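You operate a simulated robot arm through the tools that you are given. There is no shell and no other tool. Be economical: measure what you need, move in short steps, check, and stop when the job is done.

You run a simulated robot arm. Do the job below in one go: nothing can be reset, and whatever is moved stays where it is left.

JOB
Put the green block in the tray c25 floor. Fetch the deep box and set it on the low shelf of the store rack. Take the slim block and put it in the grey bucket. Put one of the blocks from the top of the goods bench in the grey dark tray. Put the stubby brush on the top of the long bench away on the top of the plywood step. Any order will do.

Only the result counts: the job must be done as asked and must still hold three seconds after the hand-in. Knocking over, shifting, dropping, spilling or breaking anything else fails it.

ROBOT AND FRAMES
A 7-joint arm with a two-finger parallel gripper on a trunk, on a base that drives. Base frame: it is fixed to the floor where the robot stands at the start and does not move with it; the origin is under the middle of the robot, x ahead of it, y to its left, z up. Readings come in mm, degrees, newtons and seconds.
Its first joint turns from -166.0 to 166.0 degrees. Places, roughly: block (6x4x4 cm) [-4400, -3000, 700]; dark tray (20x15x8 cm) [-2800, -3000, 800]; deep box (5x9x12 cm) [-1800, -3100, 1600]; green block (7x6x5 cm) [700, -100, 700]; grey bucket (19x19x18 cm) [600, -3000, 300]; low shelf of the store rack [100, -3000, 600]; slim block (7x4x2 cm) [-2500, -2600, 800]; stubby brush (5x4x6 cm) [-4900, -1100, 800]; top of the plywood step (40x22 cm) [-4700, 3740, 640]; tray C25 floor (24x15 cm) [-2140, -720, 620]. Payload 1.57 kg.
The TCP is the grasp point between the finger pads, 30 mm short of the fingertips. In the tool frame z runs along the fingers and y along their closing line. Largest opening 80 mm; finger width 17, thickness 12; the body of the gripper, 40 by 82 mm, starts 80 mm behind the TCP.
Orientation is told as [roll, pitch, yaw] about the base's x, y, z axes, in that order, counted from this pose: with the fingers straight down and closing along the base's y, the tool's x points along the base's -x, its y along +y and its z along -z.

CONTROLS
- The arm moves only by the tool step_arm. Its argument "steps" is a list of rows, each a list of 7 numbers: the opening in per cent of the stroke, from 0 (shut) to 100 (fully open), then the shift along the tool's x, y, z in mm, then the turn, a rotation vector about the tool's x, y, z in degrees. In form: [[hand, x, y, z, ax, ay, az], ...]. A call has 1 to 20 rows; each row is the pose to reach, as a shift and turn from the pose commanded when the call began, along the tool's axes at that moment. Each row takes 0.2 s and may step no farther than 50 mm and 8.6 degrees from the row before; otherwise, or with a gripper value out of range, the whole call is refused. Where a pose cannot be reached the arm comes as near as it can. A force on the tool above 40 N (or 10 N above the force at the start of the call, whichever is more), or a blocked arm, ends the call early, and 0.2 s more pass. Each finger travels about 72 mm/s and halts on what it meets, pressing with about 28 N; the grip force reading is that of the motor and also rises with nothing between the fingers. The clock runs only during rows and for 0.2 s after the last one: add rows that repeat a pose to give the fingers time. The reply holds the time, the measured pose of the TCP, the force on the tool along the base axes, the opening and the grip force, in the units named above and with some noise, with the torque about the TCP (base axes, N m) and any sound that the robot's microphone picked up.
- Cameras (640 x 400 px; columns grow to the right, rows downward): "scene" is now at [223.8, 18.1, 1527.5]; the picture's right is [0.30, -0.95, 0.00], its down [-0.89, -0.28, -0.36] and it looks along [0.35, 0.11, -0.93] (base axes); focal length 282 px, centre (320, 200). "wrist" rides on the gripper at [72, -7, -122] in the tool frame; the picture's right is [0.09, 1.00, 0.00], its down [-0.84, 0.08, -0.54] and it looks along [-0.54, 0.05, 0.84] (tool axes); focal length 238 px, centre (320, 200). There is no depth. A picture from a camera that has moved, and an enlarged one, comes with that camera's place and axes in the base frame and with its lens.
- grab_frame(camera): a new picture of that camera. It takes no simulated time.
- move_column(by): slides the trunk up (or, below 0, down) by that many mm; the arm and the scene camera ride with it, the base frame stays. It gives what a move gives, with no picture.
- base_move(legs): drives the robot by 1 to 6 legs, each [ahead, left, turn to the left] in mm, mm and degrees, along the robot's own axes; the way and the turn of a leg run together, so that a leg with both is an arc; at most 1500 mm and 180 degrees a leg. The arm and the cameras ride along, it lands a little off, and it stops where it bumps. It gives what a move gives.
- head_to(pan, tilt): turns the head with the scene camera to pan (to the left, within 86 degrees either way) and tilt (down, from -29 to 69), counted from straight ahead of the robot. It gives what a move gives.
- close_up(camera, box): a new picture of the part [left, top, right, bottom] of that camera's present view, enlarged. It takes no simulated time.
- sign_off(): hands the job in; it is judged then, once.

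Work in short steps. Places have to be worked out from the pictures, the camera data and where the tool is seen: move nearer, look again, correct. Check each grasp and each placing, and mend what went wrong. You have 165 turns and 128 pictures in all, those below and enlarged ones among them. Open the gripper and draw the arm clear of the work before you hand the job in, unless the task says otherwise; then end with one line.

The tools are called as name(argument=value, ...) on one line, values as JSON. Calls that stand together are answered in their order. step_arm: Moves the arm, as the interface text tells. Its arguments: {"type":"object","properties":{"steps":{"type":"array"}},"required":["steps"]} The other tools are called the same way: move_column (by) slides the trunk up or down; base_move (legs) drives the base; head_to (pan, tilt) turns the head that bears the scene camera; grab_frame (camera) takes a picture; close_up (camera, box) takes an enlarged picture of a part of a camera's view; sign_off () hands the job in.

At the start:

```text
clock: 0.0
ee_pos: [326.8, 93.8, 988.3]
ee_rot: [0.0, -0.2, 0.1]
ft_force: [-0.7, -0.3, -0.4]
moment: [-0.03, -0.03, 0.0]
gripper_width: 79.9
grip_force: 0.2
trunk travel left (down, up): [-788.0, 202.0]
robot x, y, heading: [2.3, 0.5, 0.1]
head pan, tilt: [17.6, 68.8]
```

scene: 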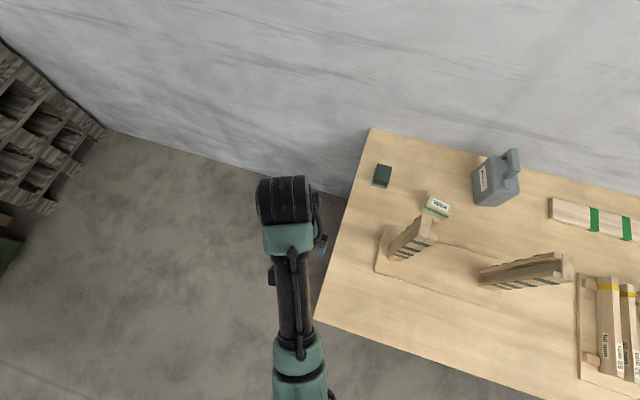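
wrist: 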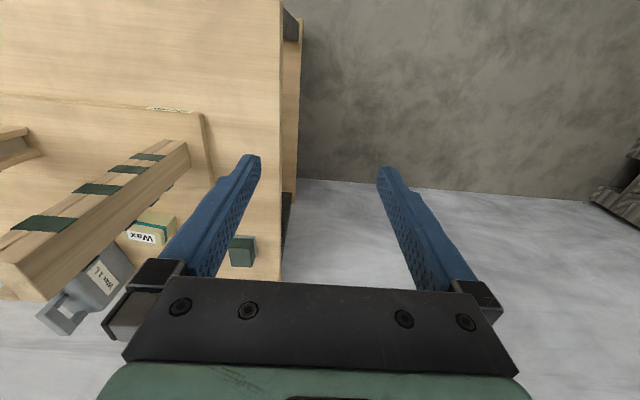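

The dark green block on the bench at about [680,-50] looks like the green block. I'll zoom in on it and look at the room around me.

close_up(camera="scene", box=[340, 120, 500, 220])

head_to(pan=-80, tilt=20)

grab_frame(camera="scene")

```text
4.00 times, centred on (420, 170) of scene
camera zoom: at [223.8, 18.1, 1527.5], right [0.3, -0.95, 0.0], down [-0.89, -0.28, -0.36], along [0.35, 0.11, -0.93], focal length 1130 px, centre (-80, 320)
```

zoom: 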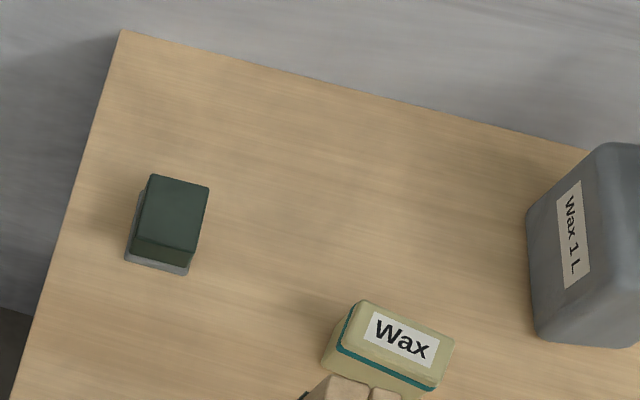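

```text
clock: 1.7
ee_pos: [327.3, 95.0, 987.8]
ee_rot: [0.0, -0.1, 0.1]
ft_force: [-0.6, 0.2, 0.4]
moment: [-0.01, 0.0, 0.02]
gripper_width: 79.9
grip_force: 0.1
trunk travel left (down, up): [-788.0, 202.0]
robot x, y, heading: [0.3, 2.4, -0.0]
head pan, tilt: [-80.0, 20.0]
```

```text
124 pictures are left
camera scene: at [186.8, -90.5, 1595.0], right [-0.98, -0.17, 0.0], down [-0.06, 0.34, -0.94], along [0.16, -0.93, -0.34], focal length 282 px, centre (320, 200)
```

scene: 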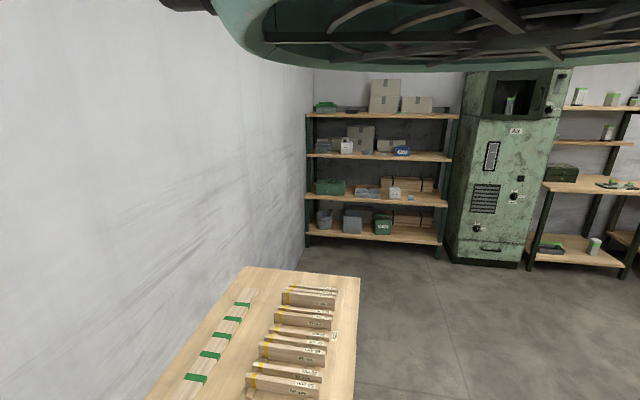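

I'll see the left side and look down at the base to know the surroundings.

head_to(pan=80, tilt=25)

grab_frame(camera="scene")

head_to(pan=35, tilt=69)

grab_frame(camera="scene")

```text
clock: 4.2
ee_pos: [327.5, 94.3, 988.6]
ee_rot: [0.0, -0.2, 0.1]
ft_force: [0.0, 0.2, 0.5]
moment: [-0.04, -0.01, -0.01]
gripper_width: 80.3
grip_force: 0.2
trunk travel left (down, up): [-788.0, 202.0]
robot x, y, heading: [-0.3, -0.7, -0.1]
head pan, tilt: [80.0, 25.0]
```

```text
123 pictures are left
camera scene: at [186.6, 91.9, 1586.9], right [0.98, -0.17, 0.0], down [-0.07, -0.42, -0.91], along [0.16, 0.89, -0.42], focal length 282 px, centre (320, 200)
```

scene: 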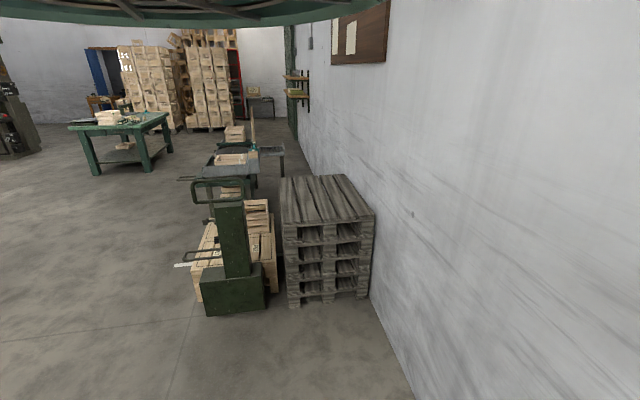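

```text
clock: 5.3
ee_pos: [327.8, 93.3, 987.0]
ee_rot: [0.0, -0.1, 0.0]
ft_force: [-0.1, 1.4, 0.1]
moment: [0.01, -0.01, 0.01]
gripper_width: 80.1
grip_force: 0.0
trunk travel left (down, up): [-788.0, 202.0]
robot x, y, heading: [1.5, 0.2, -0.1]
head pan, tilt: [35.0, 68.8]
```

```text
122 pictures are left
camera scene: at [216.3, 33.4, 1527.5], right [0.57, -0.82, 0.0], down [-0.76, -0.54, -0.36], along [0.3, 0.21, -0.93], focal length 282 px, centre (320, 200)
```

scene: 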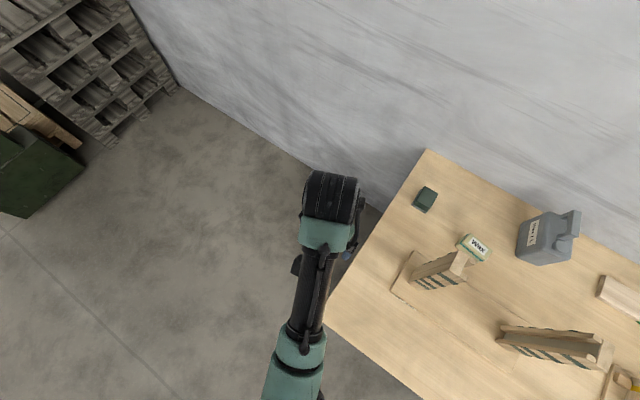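

The bench's left edge lies at about y≈+20, x 200–860, and the wall is at x≈880. I'll back off left, turn to face −y, and slide along toward the block from the open left side.

base_move(legs=[[0, 420, 0], [0, 0, -90], [0, 560, 0]])

head_to(pan=0, tilt=69)

grab_frame(camera="scene")

grab_frame(camera="wrist")

```text
clock: 14.2
ee_pos: [568.3, 89.7, 988.8]
ee_rot: [1.7, 0.0, -89.8]
ft_force: [0.1, -0.2, 0.3]
moment: [0.0, -0.01, -0.01]
gripper_width: 79.8
grip_force: 0.0
trunk travel left (down, up): [-788.0, 202.0]
robot x, y, heading: [493.2, 417.2, -90.2]
head pan, tilt: [35.0, 68.8]
stopped in leg 3: the robot was blocked; the commanded pose is now the measured one
```

```text
clock: 15.2
ee_pos: [568.7, 90.0, 989.2]
ee_rot: [1.8, -0.1, -90.0]
ft_force: [-0.8, 0.0, -0.8]
moment: [-0.03, 0.04, 0.02]
gripper_width: 79.7
grip_force: 0.0
trunk travel left (down, up): [-788.0, 202.0]
robot x, y, heading: [494.9, 419.2, -90.0]
head pan, tilt: [0.0, 68.8]
```

```text
121 pictures are left
camera scene: at [458.4, 191.3, 1526.2], right [-1.0, 0.0, -0.03], down [0.01, 0.93, -0.36], along [0.03, -0.36, -0.93], focal length 282 px, centre (320, 200)
```

scene: 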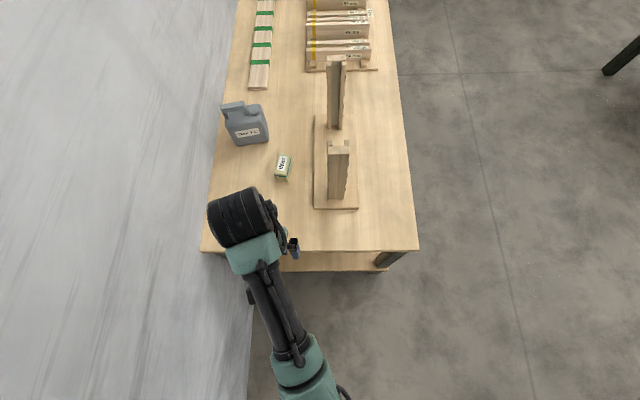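

```text
120 pictures are left
camera wrist: at [559.4, 161.0, 1111.6], right [1.0, 0.09, 0.03], down [0.06, -0.84, 0.54], along [0.08, -0.54, -0.84], focal length 238 px, centre (320, 200)
```

wrist: 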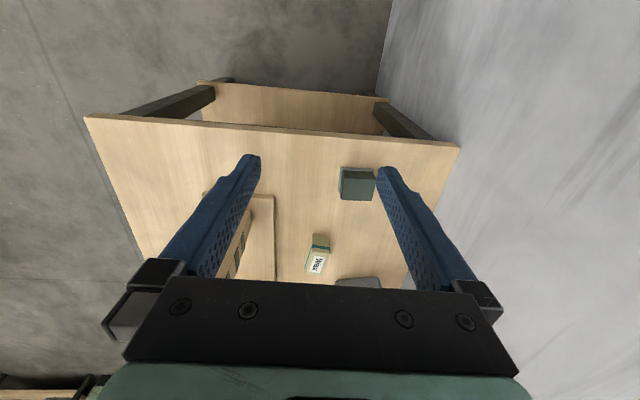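

The robot leans (roll 1.8°), so something high is touching the wall side. I'll back off a little and look up.

base_move(legs=[[0, -60, 0]])

head_to(pan=60, tilt=0)

grab_frame(camera="scene")

head_to(pan=0, tilt=0)

grab_frame(camera="scene")

```text
clock: 16.1
ee_pos: [532.5, 90.9, 986.2]
ee_rot: [-0.1, -0.3, -89.9]
ft_force: [0.6, -0.4, 0.2]
moment: [-0.01, 0.08, 0.0]
gripper_width: 80.0
grip_force: 0.1
trunk travel left (down, up): [-788.0, 202.0]
robot x, y, heading: [438.2, 419.8, -90.3]
head pan, tilt: [0.0, 68.8]
```

```text
clock: 17.5
ee_pos: [531.3, 91.6, 987.6]
ee_rot: [-0.1, -0.1, -90.0]
ft_force: [-0.3, -1.0, 0.7]
moment: [-0.02, -0.01, 0.01]
gripper_width: 80.4
grip_force: 0.0
trunk travel left (down, up): [-788.0, 202.0]
robot x, y, heading: [433.9, 416.5, -89.8]
head pan, tilt: [60.0, 0.0]
```

```text
119 pictures are left
camera scene: at [516.2, 204.3, 1627.2], right [-0.5, -0.87, 0.0], down [0.0, 0.0, -1.0], along [0.87, -0.5, 0.0], focal length 282 px, centre (320, 200)
```

scene: 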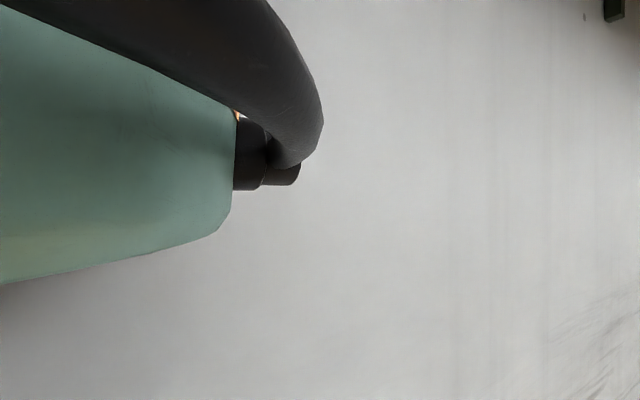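

```text
clock: 18.8
ee_pos: [532.0, 90.7, 987.4]
ee_rot: [0.0, -0.2, -89.9]
ft_force: [0.4, -0.1, 0.3]
moment: [0.0, -0.01, 0.03]
gripper_width: 80.0
grip_force: 0.0
trunk travel left (down, up): [-788.0, 202.0]
robot x, y, heading: [435.3, 417.1, -89.9]
head pan, tilt: [0.0, 0.0]
```

```text
118 pictures are left
camera scene: at [438.2, 159.3, 1627.3], right [-1.0, 0.0, 0.0], down [0.0, 0.0, -1.0], along [0.0, -1.0, 0.0], focal length 282 px, centre (320, 200)
```

scene: 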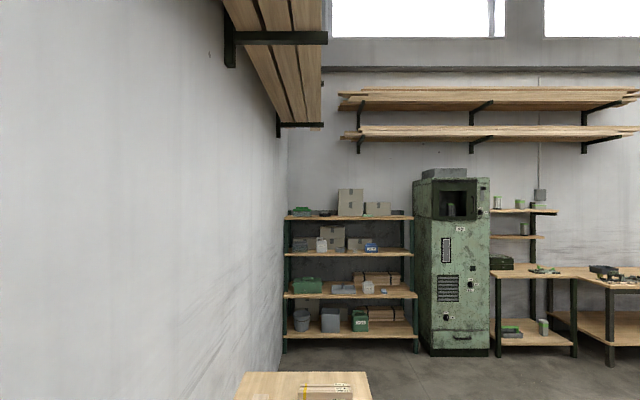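

The wide part at head height keeps the robot parallel to the wall at a distance, so I'll face diagonally (−45°) instead and then look down again.

base_move(legs=[[0, 0, 45], [60, -60, 0]])

head_to(pan=0, tilt=69)

grab_frame(camera="scene")

grab_frame(camera="wrist")

```text
clock: 21.9
ee_pos: [729.1, 161.7, 987.9]
ee_rot: [0.2, -0.2, -46.1]
ft_force: [-0.5, -0.3, -0.7]
moment: [0.01, 0.0, 0.0]
gripper_width: 79.9
grip_force: 0.1
trunk travel left (down, up): [-788.0, 202.0]
robot x, y, heading: [435.6, 329.3, -46.1]
head pan, tilt: [0.0, 0.0]
```

```text
clock: 23.3
ee_pos: [728.4, 163.0, 987.8]
ee_rot: [0.1, -0.2, -46.2]
ft_force: [0.4, 0.2, -0.2]
moment: [0.0, -0.01, -0.01]
gripper_width: 80.1
grip_force: 0.0
trunk travel left (down, up): [-788.0, 202.0]
robot x, y, heading: [431.7, 331.1, -46.3]
head pan, tilt: [0.0, 68.8]
```

```text
117 pictures are left
camera scene: at [590.7, 172.1, 1527.8], right [-0.72, -0.69, 0.0], down [-0.64, 0.67, -0.36], along [0.25, -0.26, -0.93], focal length 282 px, centre (320, 200)
```

scene: 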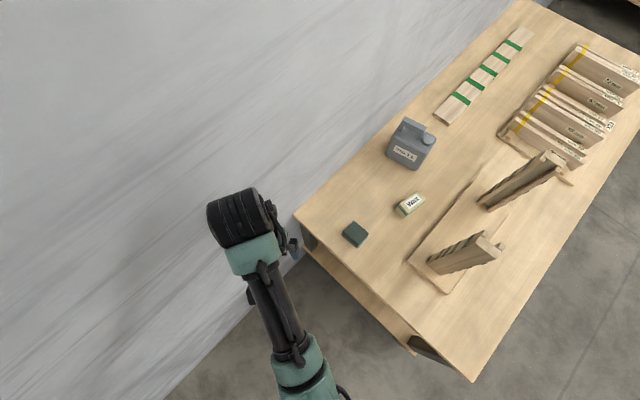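

```text
116 pictures are left
camera wrist: at [675.1, 209.5, 1110.3], right [0.65, 0.76, 0.0], down [0.63, -0.55, 0.54], along [0.41, -0.36, -0.84], focal length 238 px, centre (320, 200)
```

wrist: 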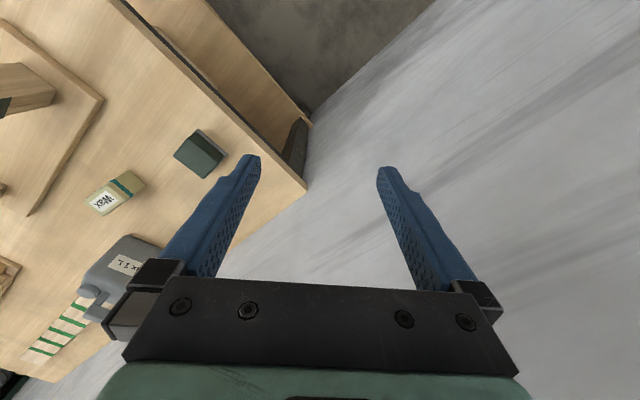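

Two views agree on the green block at about [659,−53], top ≈710. I'll move the base nearer the bench corner, then test the arm's reach to the right.

base_move(legs=[[66, -90, 0]])

step_arm(steps=[[100, 0, -40, 0, 0, 0, 0], [100, 0, -80, 0, 0, 0, 0], [100, -20, -100, 0, 0, 0, 0]])

```text
clock: 24.5
ee_pos: [710.4, 54.3, 987.5]
ee_rot: [0.0, -0.1, -46.1]
ft_force: [0.1, 0.7, -0.2]
moment: [0.01, 0.01, -0.01]
gripper_width: 79.8
grip_force: 0.0
trunk travel left (down, up): [-788.0, 202.0]
robot x, y, heading: [421.1, 226.6, -46.2]
head pan, tilt: [0.0, 68.8]
```

```text
clock: 25.3
ee_pos: [651.0, -28.5, 987.0]
ee_rot: [0.1, 0.0, -46.0]
ft_force: [0.0, -0.6, 0.1]
moment: [0.01, 0.01, 0.0]
gripper_width: 79.9
grip_force: 0.0
trunk travel left (down, up): [-788.0, 202.0]
robot x, y, heading: [419.3, 229.3, -46.3]
head pan, tilt: [0.0, 68.8]
```

The arm reached it fine. Look at the block's orientation from here.

grab_frame(camera="wrist")

close_up(camera="scene", box=[240, 160, 400, 260])

```text
115 pictures are left
camera wrist: at [596.8, 19.5, 1110.2], right [0.65, 0.76, 0.0], down [0.64, -0.55, 0.54], along [0.41, -0.36, -0.84], focal length 238 px, centre (320, 200)
```

wrist: 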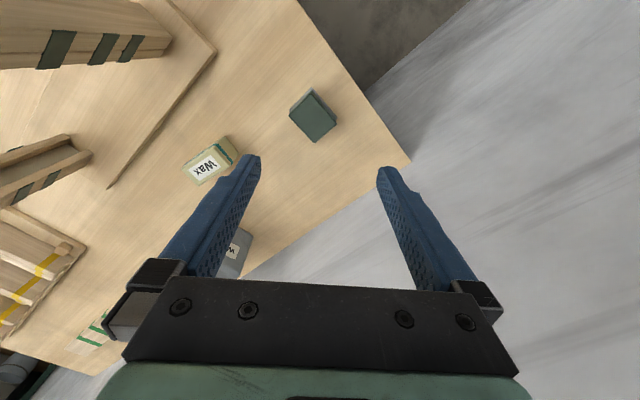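

```text
4.00 times, centred on (320, 210) of scene
camera zoom: at [574.3, 63.9, 1527.4], right [-0.72, -0.69, 0.0], down [-0.65, 0.67, -0.36], along [0.25, -0.26, -0.93], focal length 1130 px, centre (320, 160)
```

zoom: 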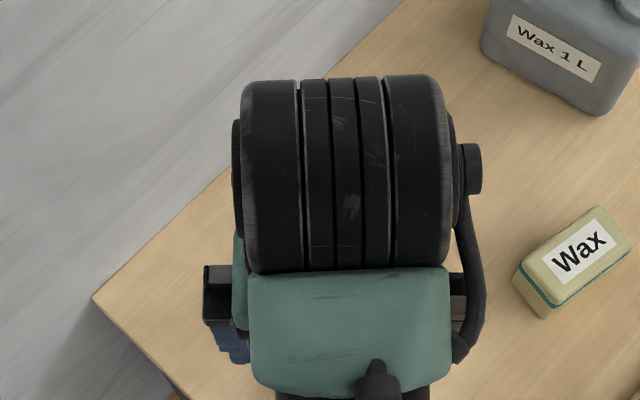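

The block's edges run along base x/y with the narrower side along y. I'll rotate to yaw 0 above it and lower the trunk partway.

step_arm(steps=[[100, -5, -2, 0, 0, 0, -8], [100, -10, -4, 0, 0, 0, -16], [100, -15, -6, 0, 0, 0, -24], [100, -20, -8, 0, 0, 0, -32], [100, -25, -9, 0, 0, 0, -40], [100, -25, -9, 0, 0, 0, -46], [100, -25, -9, 0, 0, 0, -46]])

move_column(by=-130)

grab_frame(camera="wrist")

```text
clock: 26.9
ee_pos: [663.1, -52.5, 988.4]
ee_rot: [-0.1, -0.1, 0.1]
ft_force: [-0.8, -0.7, -0.2]
moment: [-0.01, 0.02, -0.02]
gripper_width: 79.8
grip_force: 0.1
trunk travel left (down, up): [-788.0, 202.0]
robot x, y, heading: [412.7, 223.6, -46.3]
head pan, tilt: [0.0, 68.8]
```

```text
clock: 28.5
ee_pos: [662.1, -52.8, 856.6]
ee_rot: [0.0, -0.1, -0.1]
ft_force: [-0.8, 0.3, 0.1]
moment: [-0.02, 0.0, 0.04]
gripper_width: 80.0
grip_force: 0.1
trunk travel left (down, up): [-658.0, 332.0]
robot x, y, heading: [415.4, 227.3, -46.4]
head pan, tilt: [0.0, 68.8]
```

```text
113 pictures are left
camera wrist: at [592.2, -60.0, 980.2], right [-0.09, 1.0, 0.0], down [0.84, 0.08, 0.54], along [0.54, 0.05, -0.84], focal length 238 px, centre (320, 200)
```

wrist: 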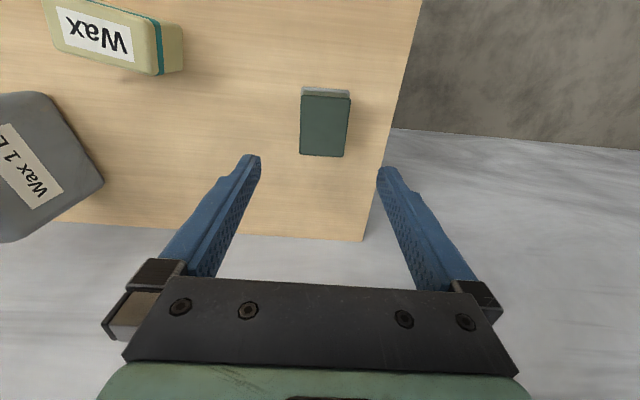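

Block centre now reads ≈[666,−48], about 50 wide along y. I'll correct and descend to z≈712 and check.

step_arm(steps=[[100, -4, 4, 40, 0, 0, 0], [100, -4, 4, 80, 0, 0, 0], [100, -4, 4, 120, 0, 0, 0], [100, -4, 4, 140, 0, 0, 0], [100, -4, 4, 140, 0, 0, 0]])

grab_frame(camera="wrist")

```text
clock: 29.5
ee_pos: [667.2, -49.8, 730.2]
ee_rot: [-0.1, 0.0, -0.3]
ft_force: [-4.6, 4.1, 12.7]
moment: [-0.49, 0.08, -0.13]
gripper_width: 78.9
grip_force: 0.1
trunk travel left (down, up): [-658.0, 332.0]
robot x, y, heading: [420.2, 227.4, -46.0]
head pan, tilt: [0.0, 68.8]
stopped in row 4: the force on the tool passed its limit at 69 N (the readings are from after the stop); the commanded pose is now the measured one
```

```text
112 pictures are left
camera wrist: at [596.6, -56.5, 852.7], right [-0.09, 1.0, 0.0], down [0.84, 0.07, 0.54], along [0.54, 0.05, -0.84], focal length 238 px, centre (320, 200)
```

wrist: 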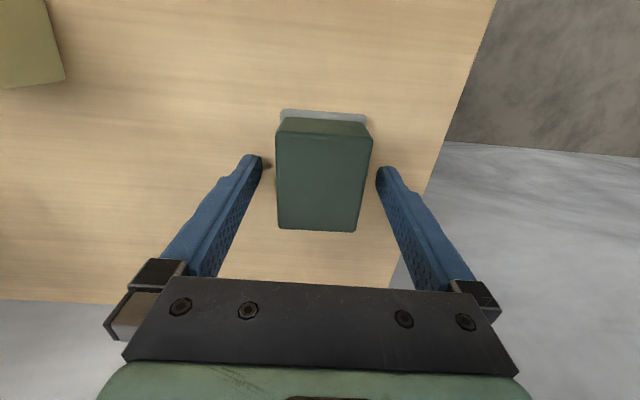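

Fingertips met the bench at z≈700, so the bench top is ~700 and the block is centred ~[653,−50]. Raise 8 mm, shift 12 mm to −x, and close.

step_arm(steps=[[100, 0, 0, -8, 0, 0, 0], [100, 12, 0, -8, 0, 0, 0], [40, 12, 0, -8, 0, 0, 0], [20, 12, 0, -8, 0, 0, 0], [20, 12, 0, -8, 0, 0, 0], [20, 12, 0, -8, 0, 0, 0]])

grab_frame(camera="wrist")

```text
clock: 30.9
ee_pos: [655.5, -49.2, 735.9]
ee_rot: [0.1, 0.0, -0.1]
ft_force: [-0.6, -0.4, 1.4]
moment: [-0.02, 0.0, 0.03]
gripper_width: 51.0
grip_force: 28.3
trunk travel left (down, up): [-658.0, 332.0]
robot x, y, heading: [418.5, 226.1, -46.3]
head pan, tilt: [0.0, 68.8]
```

```text
111 pictures are left
camera wrist: at [584.3, -56.0, 859.3], right [-0.09, 1.0, 0.0], down [0.84, 0.08, 0.54], along [0.54, 0.05, -0.84], focal length 238 px, centre (320, 200)
```

wrist: 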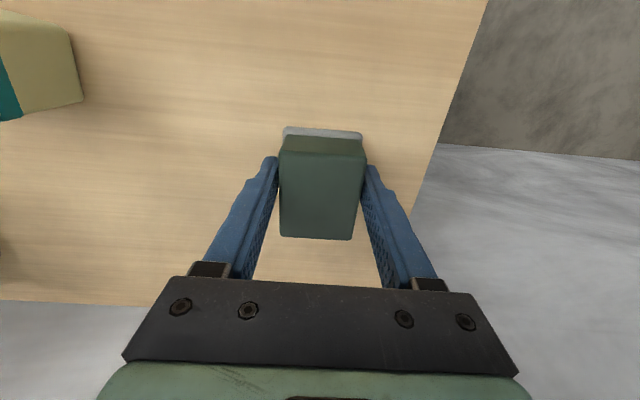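

Gripped at 51 mm. Lift with the trunk and check that the block comes along.

move_column(by=150)

grab_frame(camera="wrist")

```text
clock: 32.6
ee_pos: [654.5, -48.1, 886.9]
ee_rot: [0.1, 0.0, -0.1]
ft_force: [-0.3, -0.5, -0.6]
moment: [0.0, 0.02, -0.05]
gripper_width: 51.1
grip_force: 27.6
trunk travel left (down, up): [-808.0, 182.0]
robot x, y, heading: [414.2, 227.4, -46.2]
head pan, tilt: [0.0, 68.8]
```

```text
110 pictures are left
camera wrist: at [584.4, -56.0, 1009.2], right [-0.09, 1.0, 0.0], down [0.84, 0.08, 0.54], along [0.54, 0.05, -0.84], focal length 238 px, centre (320, 200)
```

wrist: 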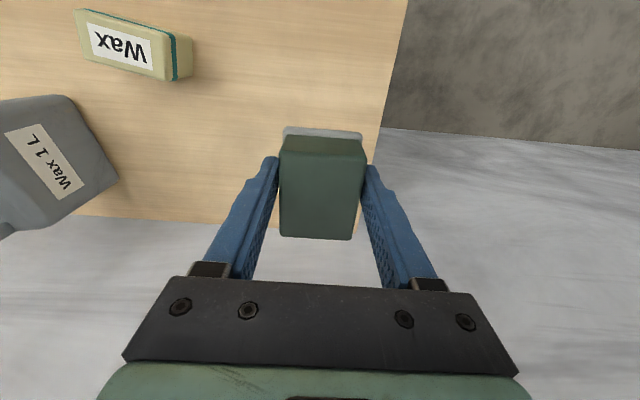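

Held securely. Back away from the bench and turn to face −x, then look at the room.

base_move(legs=[[-400, 0, 0], [0, 0, -134]])

head_to(pan=0, tilt=15)

grab_frame(camera="scene")

head_to(pan=65, tilt=15)

grab_frame(camera="scene")

```text
clock: 40.6
ee_pos: [-221.5, 530.8, 886.6]
ee_rot: [-0.1, 0.1, -134.1]
ft_force: [-0.3, -0.5, -1.1]
moment: [0.05, 0.01, 0.03]
gripper_width: 51.2
grip_force: 28.5
trunk travel left (down, up): [-808.0, 182.0]
robot x, y, heading: [143.4, 511.1, 179.9]
head pan, tilt: [0.0, 68.8]
```

```text
clock: 41.9
ee_pos: [-220.7, 529.6, 886.5]
ee_rot: [0.0, 0.0, -134.1]
ft_force: [-0.1, -0.3, 0.0]
moment: [0.01, 0.0, -0.01]
gripper_width: 51.3
grip_force: 28.1
trunk travel left (down, up): [-808.0, 182.0]
robot x, y, heading: [141.2, 508.6, 179.9]
head pan, tilt: [0.0, 15.0]
```

```text
109 pictures are left
camera scene: at [-121.0, 512.5, 1623.1], right [0.0, 1.0, 0.0], down [0.26, 0.0, -0.97], along [-0.97, 0.0, -0.26], focal length 282 px, centre (320, 200)
```

scene: 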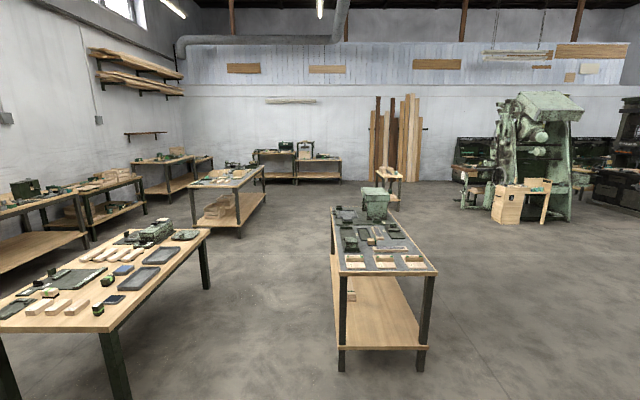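

```text
clock: 43.2
ee_pos: [-221.7, 529.9, 886.3]
ee_rot: [0.0, 0.0, -134.1]
ft_force: [0.5, 0.5, -0.4]
moment: [-0.01, 0.03, 0.01]
gripper_width: 51.1
grip_force: 28.0
trunk travel left (down, up): [-808.0, 182.0]
robot x, y, heading: [137.4, 513.6, 180.0]
head pan, tilt: [65.0, 15.0]
```

```text
108 pictures are left
camera scene: at [-67.4, 427.7, 1623.2], right [-0.9, 0.43, 0.0], down [0.11, 0.23, -0.97], along [-0.41, -0.87, -0.26], focal length 282 px, centre (320, 200)
```

scene: 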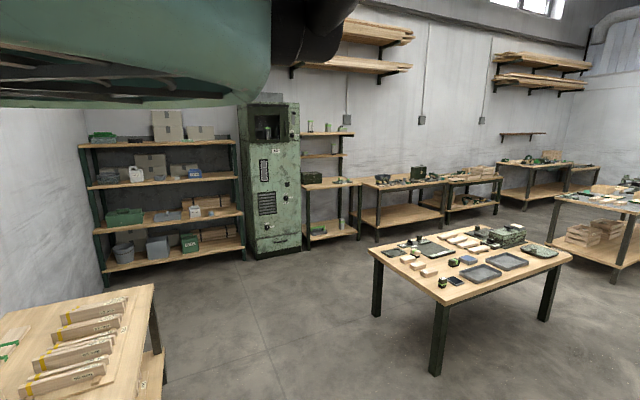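

The grey trays sit on the table at left; c25 should be the farther one at [-2140,−720]. Drive along the aisle and turn to face the table.

base_move(legs=[[1130, 250, 0], [1130, 250, 0], [0, 0, 90]])

head_to(pan=0, tilt=50)

grab_frame(camera="scene")

```text
clock: 58.4
ee_pos: [-2142.4, -296.2, 886.7]
ee_rot: [0.0, 0.1, -45.7]
ft_force: [0.8, -0.4, -1.5]
moment: [0.0, -0.04, 0.02]
gripper_width: 51.3
grip_force: 27.9
trunk travel left (down, up): [-808.0, 182.0]
robot x, y, heading: [-2109.6, 69.2, -92.1]
head pan, tilt: [65.0, 15.0]
```

```text
clock: 59.7
ee_pos: [-2142.4, -296.3, 887.2]
ee_rot: [0.0, 0.0, -45.7]
ft_force: [-0.1, -0.4, -0.5]
moment: [0.05, 0.0, -0.03]
gripper_width: 51.4
grip_force: 27.2
trunk travel left (down, up): [-808.0, 182.0]
robot x, y, heading: [-2114.3, 64.3, -91.9]
head pan, tilt: [0.0, 50.0]
```

```text
107 pictures are left
camera scene: at [-2119.1, -178.9, 1569.5], right [-1.0, 0.03, 0.0], down [0.02, 0.77, -0.64], along [-0.02, -0.64, -0.77], focal length 282 px, centre (320, 200)
```

scene: 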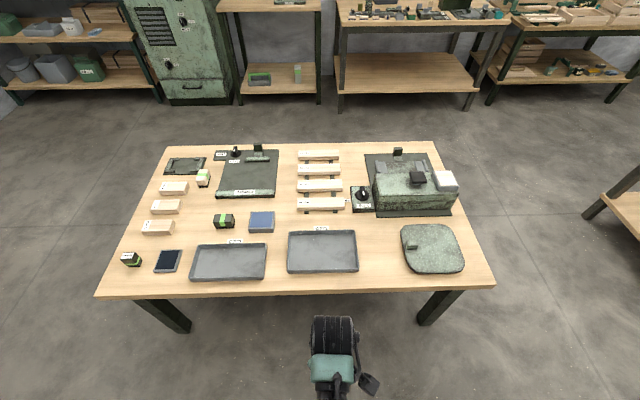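

close_up(camera="scene", box=[180, 210, 380, 300])

```text
3.20 times, centred on (280, 255) of scene
camera zoom: at [-2119.1, -178.9, 1569.5], right [-1.0, 0.03, 0.0], down [0.02, 0.77, -0.64], along [-0.02, -0.64, -0.77], focal length 904 px, centre (448, 24)
```

zoom: 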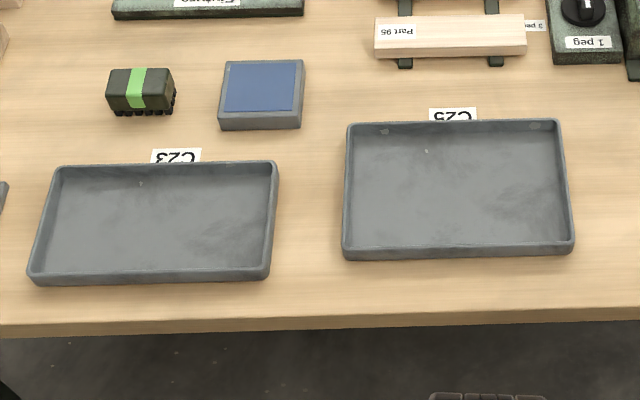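

C25 is confirmed. Drive ahead, then look before lowering.

base_move(legs=[[375, 0, 0]])

grab_frame(camera="wrist")

```text
clock: 62.1
ee_pos: [-2153.1, -670.0, 887.0]
ee_rot: [0.0, 0.1, -45.7]
ft_force: [-0.3, 0.4, -1.6]
moment: [0.02, 0.01, -0.01]
gripper_width: 51.2
grip_force: 28.1
trunk travel left (down, up): [-808.0, 182.0]
robot x, y, heading: [-2122.2, -309.5, -91.7]
head pan, tilt: [0.0, 50.0]
```

```text
105 pictures are left
camera wrist: at [-2207.2, -624.2, 1009.2], right [0.65, 0.76, 0.0], down [0.64, -0.55, 0.54], along [0.41, -0.35, -0.84], focal length 238 px, centre (320, 200)
```

wrist: 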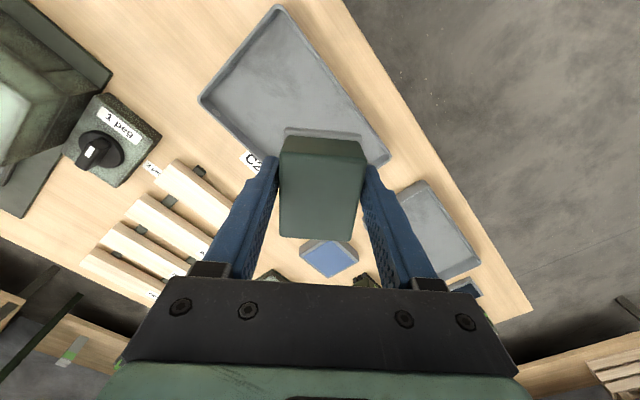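

Tray centre computes to ≈[-2144,−718]. Shift over it and lower the trunk near the floor.

step_arm(steps=[[20, -20, -13, 0, 0, 0, 0], [20, -41, -27, 0, 0, 0, 0], [20, -41, -27, 0, 0, 0, 0]])

move_column(by=-190)

grab_frame(camera="wrist")

```text
clock: 62.9
ee_pos: [-2144.1, -717.0, 887.0]
ee_rot: [0.0, 0.0, -45.7]
ft_force: [-0.2, -0.1, -0.6]
moment: [0.01, 0.04, 0.0]
gripper_width: 51.2
grip_force: 28.3
trunk travel left (down, up): [-808.0, 182.0]
robot x, y, heading: [-2125.5, -311.8, -91.8]
head pan, tilt: [0.0, 50.0]
```

```text
clock: 65.0
ee_pos: [-2143.1, -717.2, 696.9]
ee_rot: [-0.1, 0.0, -45.6]
ft_force: [0.2, -0.7, -0.9]
moment: [0.02, -0.01, -0.02]
gripper_width: 51.2
grip_force: 27.9
trunk travel left (down, up): [-618.0, 372.0]
robot x, y, heading: [-2124.2, -305.1, -91.5]
head pan, tilt: [0.0, 50.0]
```

```text
104 pictures are left
camera wrist: at [-2197.3, -671.3, 819.2], right [0.65, 0.76, 0.0], down [0.64, -0.55, 0.54], along [0.41, -0.35, -0.84], focal length 238 px, centre (320, 200)
```

wrist: 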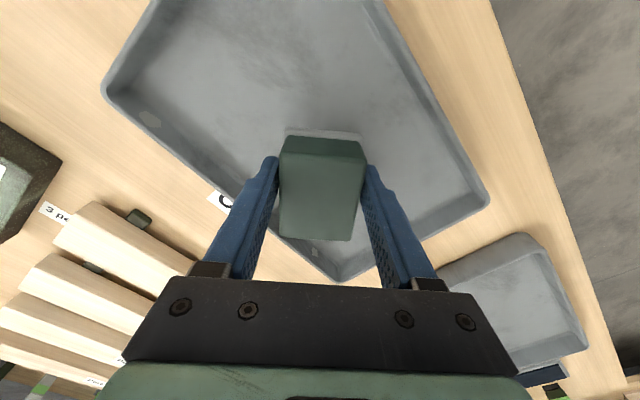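

Good alignment. Lower with the arm in small steps until contact.

step_arm(steps=[[20, 0, 0, 8, 0, 0, 0], [20, 0, 0, 16, 0, 0, 0], [20, 0, 0, 23, 0, 0, 0], [20, 0, 0, 29, 0, 0, 0], [20, 0, 0, 34, 0, 0, 0], [20, 0, 0, 38, 0, 0, 0], [20, 0, 0, 42, 0, 0, 0], [20, 0, 0, 46, 0, 0, 0]])

```text
clock: 66.8
ee_pos: [-2143.6, -718.7, 654.8]
ee_rot: [0.0, -0.3, -45.7]
ft_force: [-2.1, 8.7, 22.5]
moment: [0.76, -0.31, 0.18]
gripper_width: 51.1
grip_force: 28.0
trunk travel left (down, up): [-618.0, 372.0]
robot x, y, heading: [-2126.2, -308.2, -91.7]
head pan, tilt: [0.0, 50.0]
stopped in row 8: the force on the tool passed its limit at 41 N (the readings are from after the stop); the commanded pose is now the measured one
```

Contact made at z≈655, i.e. the block is on the tray floor. Open and retreat upward.

step_arm(steps=[[20, 0, 0, -1, 0, 0, 0], [60, 0, 0, -1, 0, 0, 0], [100, 0, 0, -1, 0, 0, 0], [100, 0, 0, -1, 0, 0, 0], [100, 0, 0, -30, 0, 0, 0], [100, 0, 0, -70, 0, 0, 0], [100, 0, 0, -110, 0, 0, 0], [100, 0, 0, -110, 0, 0, 0]])

grab_frame(camera="wrist")

```text
clock: 68.6
ee_pos: [-2143.3, -720.4, 761.7]
ee_rot: [0.0, -0.2, -45.7]
ft_force: [-0.6, 0.0, -0.3]
moment: [0.0, 0.01, 0.01]
gripper_width: 80.1
grip_force: 0.1
trunk travel left (down, up): [-618.0, 372.0]
robot x, y, heading: [-2127.5, -310.0, -91.8]
head pan, tilt: [0.0, 50.0]
```

```text
103 pictures are left
camera wrist: at [-2196.8, -673.8, 885.6], right [0.65, 0.76, 0.0], down [0.64, -0.54, 0.54], along [0.41, -0.35, -0.84], focal length 238 px, centre (320, 200)
```

wrist: 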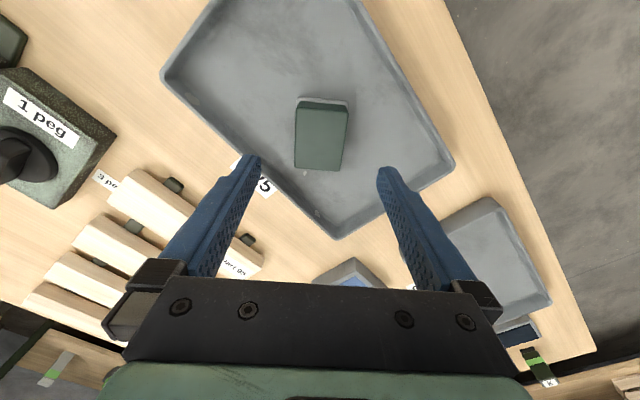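

Green block is in tray C25. Next, raise the trunk, back off and drive around the table's right end toward the back-wall benches.

move_column(by=150)

base_move(legs=[[-260, 0, 1.8], [0, -1170, 0], [1400, 0, 0]])

head_to(pan=25, tilt=25)

grab_frame(camera="scene")

```text
clock: 70.4
ee_pos: [-2142.8, -720.7, 913.3]
ee_rot: [0.0, -0.2, -45.7]
ft_force: [-0.7, 0.4, 0.3]
moment: [-0.03, -0.03, -0.01]
gripper_width: 79.8
grip_force: 0.0
trunk travel left (down, up): [-768.0, 222.0]
robot x, y, heading: [-2120.2, -306.7, -91.8]
head pan, tilt: [0.0, 50.0]
```

```text
clock: 84.4
ee_pos: [-3270.1, -1881.2, 913.1]
ee_rot: [-0.1, -0.3, -42.4]
ft_force: [0.2, -0.9, 0.0]
moment: [0.01, -0.01, 0.03]
gripper_width: 80.0
grip_force: 0.1
trunk travel left (down, up): [-768.0, 222.0]
robot x, y, heading: [-3273.9, -1464.2, -88.4]
head pan, tilt: [0.0, 50.0]
```

```text
clock: 85.3
ee_pos: [-3270.5, -1880.1, 912.8]
ee_rot: [-0.2, -0.1, -42.5]
ft_force: [-0.2, 0.9, -0.1]
moment: [0.01, 0.01, -0.02]
gripper_width: 80.4
grip_force: 0.1
trunk travel left (down, up): [-768.0, 222.0]
robot x, y, heading: [-3274.4, -1469.9, -88.6]
head pan, tilt: [25.0, 25.0]
```

```text
102 pictures are left
camera scene: at [-3228.9, -1718.3, 1566.9], right [-0.9, -0.45, 0.0], down [-0.19, 0.38, -0.91], along [0.4, -0.81, -0.42], focal length 282 px, centre (320, 200)
```

scene: 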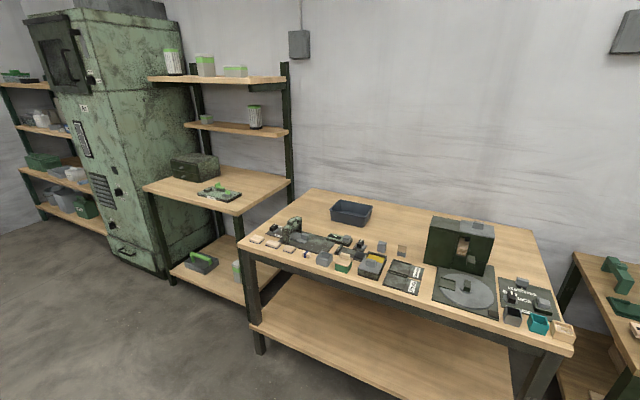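

close_up(camera="scene", box=[235, 200, 395, 300])

close_up(camera="scene", box=[140, 30, 300, 130])

```text
4.00 times, centred on (315, 250) of scene
camera zoom: at [-3228.9, -1718.3, 1566.9], right [-0.9, -0.45, 0.0], down [-0.19, 0.38, -0.91], along [0.4, -0.81, -0.42], focal length 1130 px, centre (340, 0)
```

zoom: 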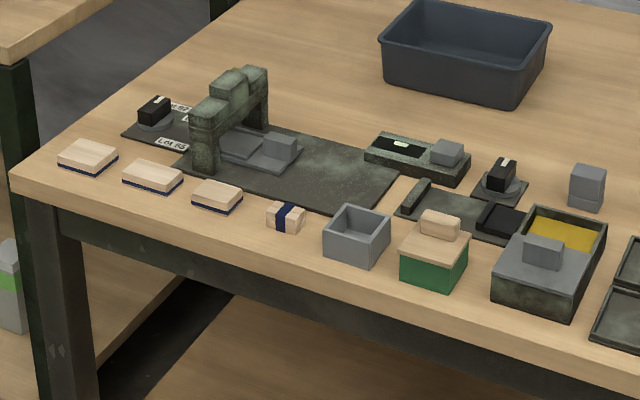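

```text
4.00 times, centred on (220, 80) of scene
camera zoom: at [-3228.9, -1718.3, 1566.9], right [-0.9, -0.45, 0.0], down [-0.19, 0.38, -0.91], along [0.4, -0.81, -0.42], focal length 1130 px, centre (720, 680)
```

zoom: 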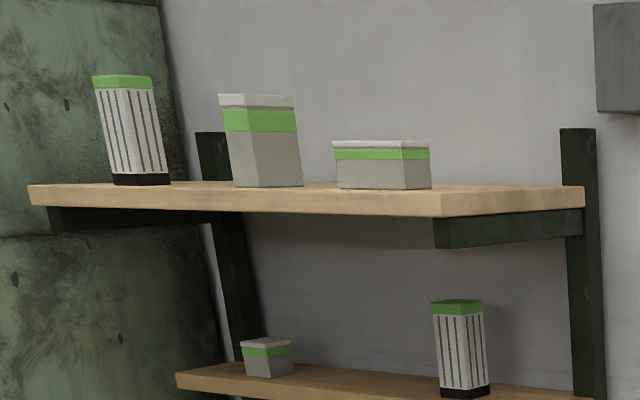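

B at ≈[-2519,−2641] matches the slim block's given place; the deep box is the mid-shelf white/green one at ≈[-1770,−3100,1590]. I'll drive nearer to inspect the blocks.

base_move(legs=[[0, 0, -1.4], [500, 755, 0]])

head_to(pan=0, tilt=52)

grab_frame(camera="scene")

grab_frame(camera="wrist")

```text
clock: 90.5
ee_pos: [-2520.5, -2368.3, 913.7]
ee_rot: [-0.1, -0.1, -43.9]
ft_force: [0.8, -0.1, 0.5]
moment: [0.01, -0.01, 0.01]
gripper_width: 79.8
grip_force: 0.1
trunk travel left (down, up): [-768.0, 222.0]
robot x, y, heading: [-2512.4, -1956.7, -90.1]
head pan, tilt: [25.0, 25.0]
```

```text
clock: 91.4
ee_pos: [-2520.8, -2369.3, 912.5]
ee_rot: [-0.1, -0.2, -44.0]
ft_force: [0.3, -0.6, 0.4]
moment: [0.01, -0.02, 0.01]
gripper_width: 80.2
grip_force: 0.1
trunk travel left (down, up): [-768.0, 222.0]
robot x, y, heading: [-2514.7, -1958.8, -89.9]
head pan, tilt: [0.0, 52.0]
```

```text
99 pictures are left
camera scene: at [-2512.9, -2198.9, 1526.9], right [-1.0, 0.0, 0.0], down [0.0, 0.79, -0.62], along [0.0, -0.62, -0.79], focal length 282 px, centre (320, 200)
```

scene: 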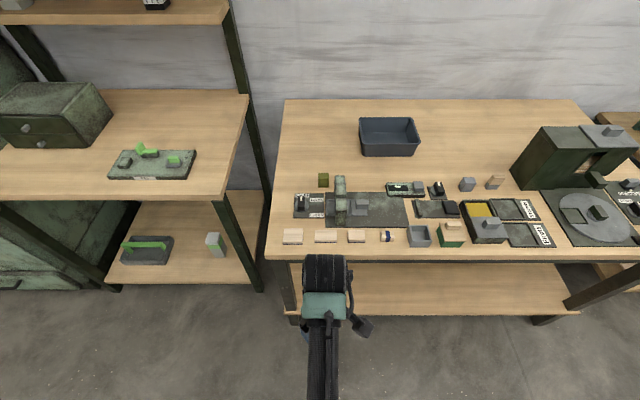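

```text
98 pictures are left
camera wrist: at [-2575.3, -2323.3, 1035.4], right [0.62, 0.78, 0.0], down [0.66, -0.52, 0.54], along [0.42, -0.34, -0.84], focal length 238 px, centre (320, 200)
```

wrist: 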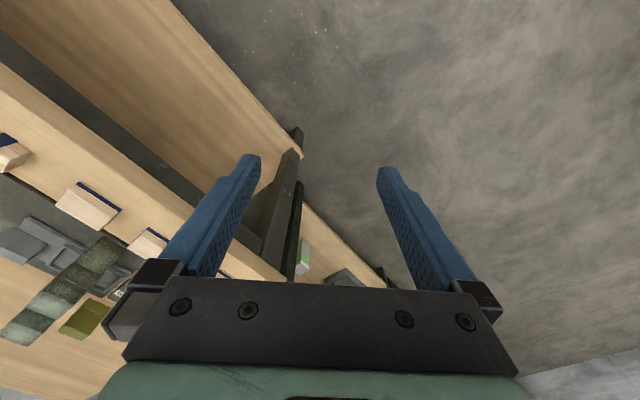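

close_up(camera="scene", box=[270, 205, 400, 260])

```text
4.92 times, centred on (335, 232) of scene
camera zoom: at [-2512.9, -2198.9, 1526.9], right [-1.0, 0.0, 0.0], down [0.0, 0.79, -0.62], along [0.0, -0.62, -0.79], focal length 1391 px, centre (246, 40)
```

zoom: 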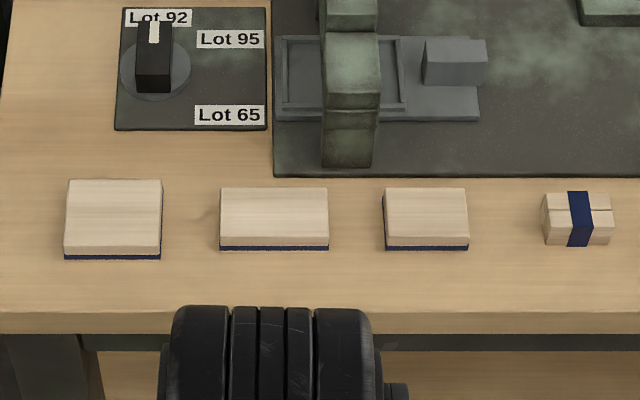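

B (65×40) is the slim block at ≈[-2529,−2637]. I'll rotate the gripper to close along y, then drive in so it grips the block's left half, clear of the fixture plate.

step_arm(steps=[[100, 0, 0, 0, 0, 0, -8], [100, 0, 0, 0, 0, 0, -16], [100, 0, 0, 0, 0, 0, -24], [100, 0, 0, 0, 0, 0, -32], [100, 0, 0, 0, 0, 0, -40], [100, 0, 0, 0, 0, 0, -44], [100, 0, 0, 0, 0, 0, -44]])

move_column(by=60)

base_move(legs=[[260, 5, 0]])

grab_frame(camera="wrist")

```text
clock: 93.0
ee_pos: [-2520.6, -2368.5, 912.8]
ee_rot: [-0.3, -0.2, 0.1]
ft_force: [-0.2, 0.2, -0.7]
moment: [-0.02, 0.0, -0.04]
gripper_width: 79.8
grip_force: 0.1
trunk travel left (down, up): [-768.0, 222.0]
robot x, y, heading: [-2513.9, -1957.9, -90.0]
head pan, tilt: [0.0, 52.0]
```

```text
clock: 94.0
ee_pos: [-2520.3, -2368.3, 973.1]
ee_rot: [-0.1, -0.1, 0.1]
ft_force: [-0.1, -0.5, 0.6]
moment: [0.0, 0.02, -0.02]
gripper_width: 79.9
grip_force: 0.1
trunk travel left (down, up): [-828.0, 162.0]
robot x, y, heading: [-2513.1, -1954.2, -89.9]
head pan, tilt: [0.0, 52.0]
```

```text
clock: 95.8
ee_pos: [-2516.4, -2629.7, 973.6]
ee_rot: [-0.2, -0.2, -0.2]
ft_force: [-0.1, -0.3, -0.5]
moment: [0.01, 0.0, -0.02]
gripper_width: 80.0
grip_force: 0.1
trunk travel left (down, up): [-828.0, 162.0]
robot x, y, heading: [-2503.6, -2214.9, -90.2]
head pan, tilt: [0.0, 52.0]
```

```text
96 pictures are left
camera wrist: at [-2587.7, -2636.3, 1095.6], right [-0.09, 1.0, 0.0], down [0.84, 0.08, 0.54], along [0.54, 0.05, -0.84], focal length 238 px, centre (320, 200)
```

wrist: 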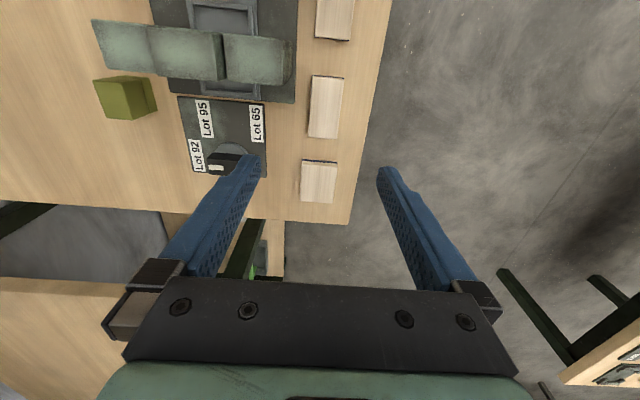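

Slim block centre is ≈[-2531,−2625] with bench ≈795. Nudge y by +5, descend to 850 and look.

step_arm(steps=[[80, 0, 5, 40, 0, 0, 0], [80, 0, 5, 80, 0, 0, 0], [80, 0, 5, 118, 0, 0, 0], [80, 0, 5, 118, 0, 0, 0]])

grab_frame(camera="wrist")

```text
clock: 96.8
ee_pos: [-2515.7, -2625.0, 854.7]
ee_rot: [-0.2, -0.1, -0.2]
ft_force: [-0.7, 0.0, 0.2]
moment: [-0.02, 0.01, 0.04]
gripper_width: 64.1
grip_force: 0.1
trunk travel left (down, up): [-828.0, 162.0]
robot x, y, heading: [-2511.1, -2214.1, -90.2]
head pan, tilt: [0.0, 52.0]
```

```text
95 pictures are left
camera wrist: at [-2588.2, -2631.7, 977.3], right [-0.09, 1.0, 0.0], down [0.84, 0.08, 0.54], along [0.54, 0.05, -0.84], focal length 238 px, centre (320, 200)
```

wrist: 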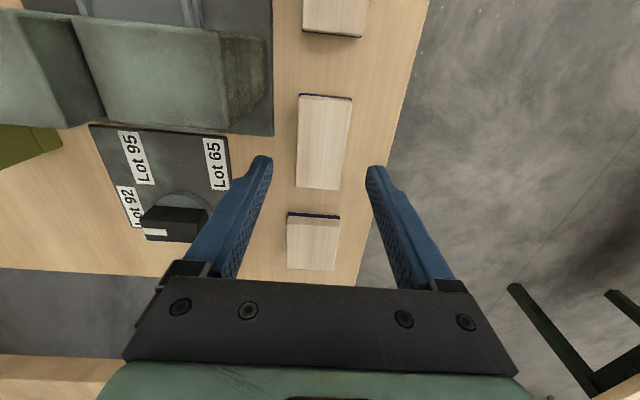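

Aligned in y. Descend in small steps; the force stop will show the bench.

step_arm(steps=[[80, 0, 0, 6, 0, 0, 0], [80, 0, 0, 12, 0, 0, 0], [80, 0, 0, 18, 0, 0, 0], [80, 0, 0, 23, 0, 0, 0], [80, 0, 0, 28, 0, 0, 0], [80, 0, 0, 33, 0, 0, 0], [80, 0, 0, 38, 0, 0, 0], [80, 0, 0, 43, 0, 0, 0], [80, 0, 0, 48, 0, 0, 0], [80, 0, 0, 53, 0, 0, 0]])

grab_frame(camera="wrist")

```text
clock: 98.2
ee_pos: [-2516.8, -2628.8, 830.4]
ee_rot: [-0.5, -0.1, -0.2]
ft_force: [1.2, 9.9, 30.1]
moment: [1.57, 0.11, -0.05]
gripper_width: 71.7
grip_force: 4.9
trunk travel left (down, up): [-828.0, 162.0]
robot x, y, heading: [-2511.8, -2212.4, -90.2]
head pan, tilt: [0.0, 52.0]
stopped in row 6: the force on the tool passed its limit at 48 N (the readings are from after the stop); the commanded pose is now the measured one
```

```text
94 pictures are left
camera wrist: at [-2587.2, -2634.7, 952.9], right [-0.09, 1.0, -0.01], down [0.84, 0.08, 0.54], along [0.54, 0.04, -0.84], focal length 238 px, centre (320, 200)
```

wrist: 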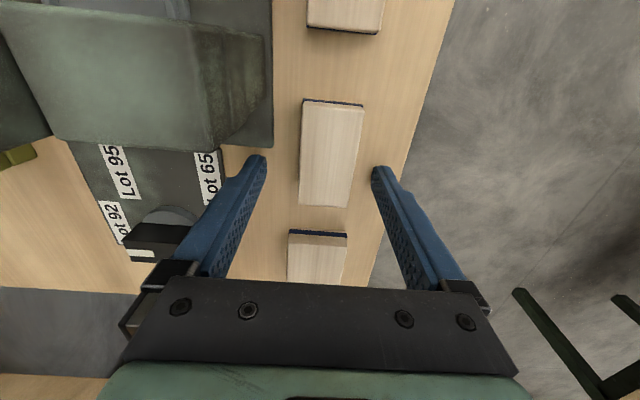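

Bench contact at tips ≈798. Block is a few mm to +y of the finger middle; lift 5 mm, shift y +6, and close.

step_arm(steps=[[80, 0, 2, -5, 0, 0, 0], [80, 0, 6, -5, 0, 0, 0], [50, 0, 6, -5, 0, 0, 0], [30, 0, 6, -5, 0, 0, 0], [20, 0, 6, -5, 0, 0, 0], [20, 0, 6, -5, 0, 0, 0], [20, 0, 6, -5, 0, 0, 0]])

grab_frame(camera="wrist")

```text
clock: 99.8
ee_pos: [-2516.1, -2621.7, 833.5]
ee_rot: [-0.4, -0.1, -0.1]
ft_force: [-0.1, 0.5, 0.7]
moment: [0.03, -0.03, -0.02]
gripper_width: 32.9
grip_force: 28.0
trunk travel left (down, up): [-828.0, 162.0]
robot x, y, heading: [-2510.5, -2213.4, -90.2]
head pan, tilt: [0.0, 52.0]
```

```text
93 pictures are left
camera wrist: at [-2587.6, -2628.5, 955.8], right [-0.09, 1.0, -0.01], down [0.84, 0.08, 0.54], along [0.54, 0.04, -0.84], focal length 238 px, centre (320, 200)
```

wrist: 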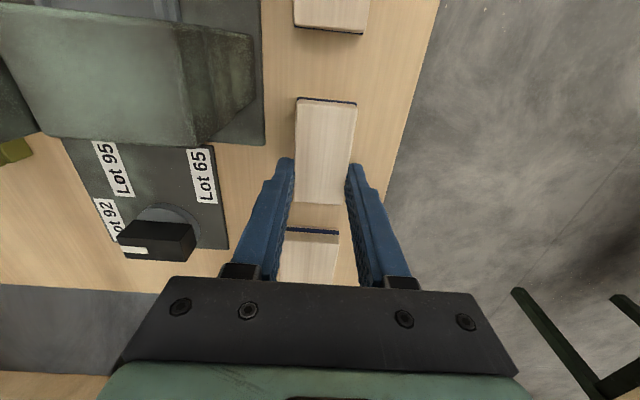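

Gripped (33 mm). Lift with the trunk and verify.

move_column(by=140)

grab_frame(camera="wrist")

```text
clock: 101.5
ee_pos: [-2516.9, -2622.0, 972.3]
ee_rot: [-0.5, -0.2, -0.1]
ft_force: [-0.5, -0.6, 0.4]
moment: [-0.02, 0.03, 0.02]
gripper_width: 32.5
grip_force: 28.0
trunk travel left (down, up): [-968.0, 22.0]
robot x, y, heading: [-2509.0, -2218.2, -90.2]
head pan, tilt: [0.0, 52.0]
```

```text
92 pictures are left
camera wrist: at [-2587.5, -2628.6, 1095.8], right [-0.09, 1.0, -0.01], down [0.84, 0.08, 0.54], along [0.54, 0.04, -0.84], focal length 238 px, centre (320, 200)
```

wrist: 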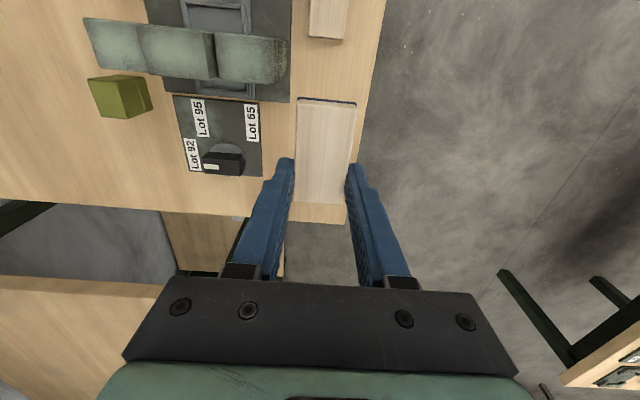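

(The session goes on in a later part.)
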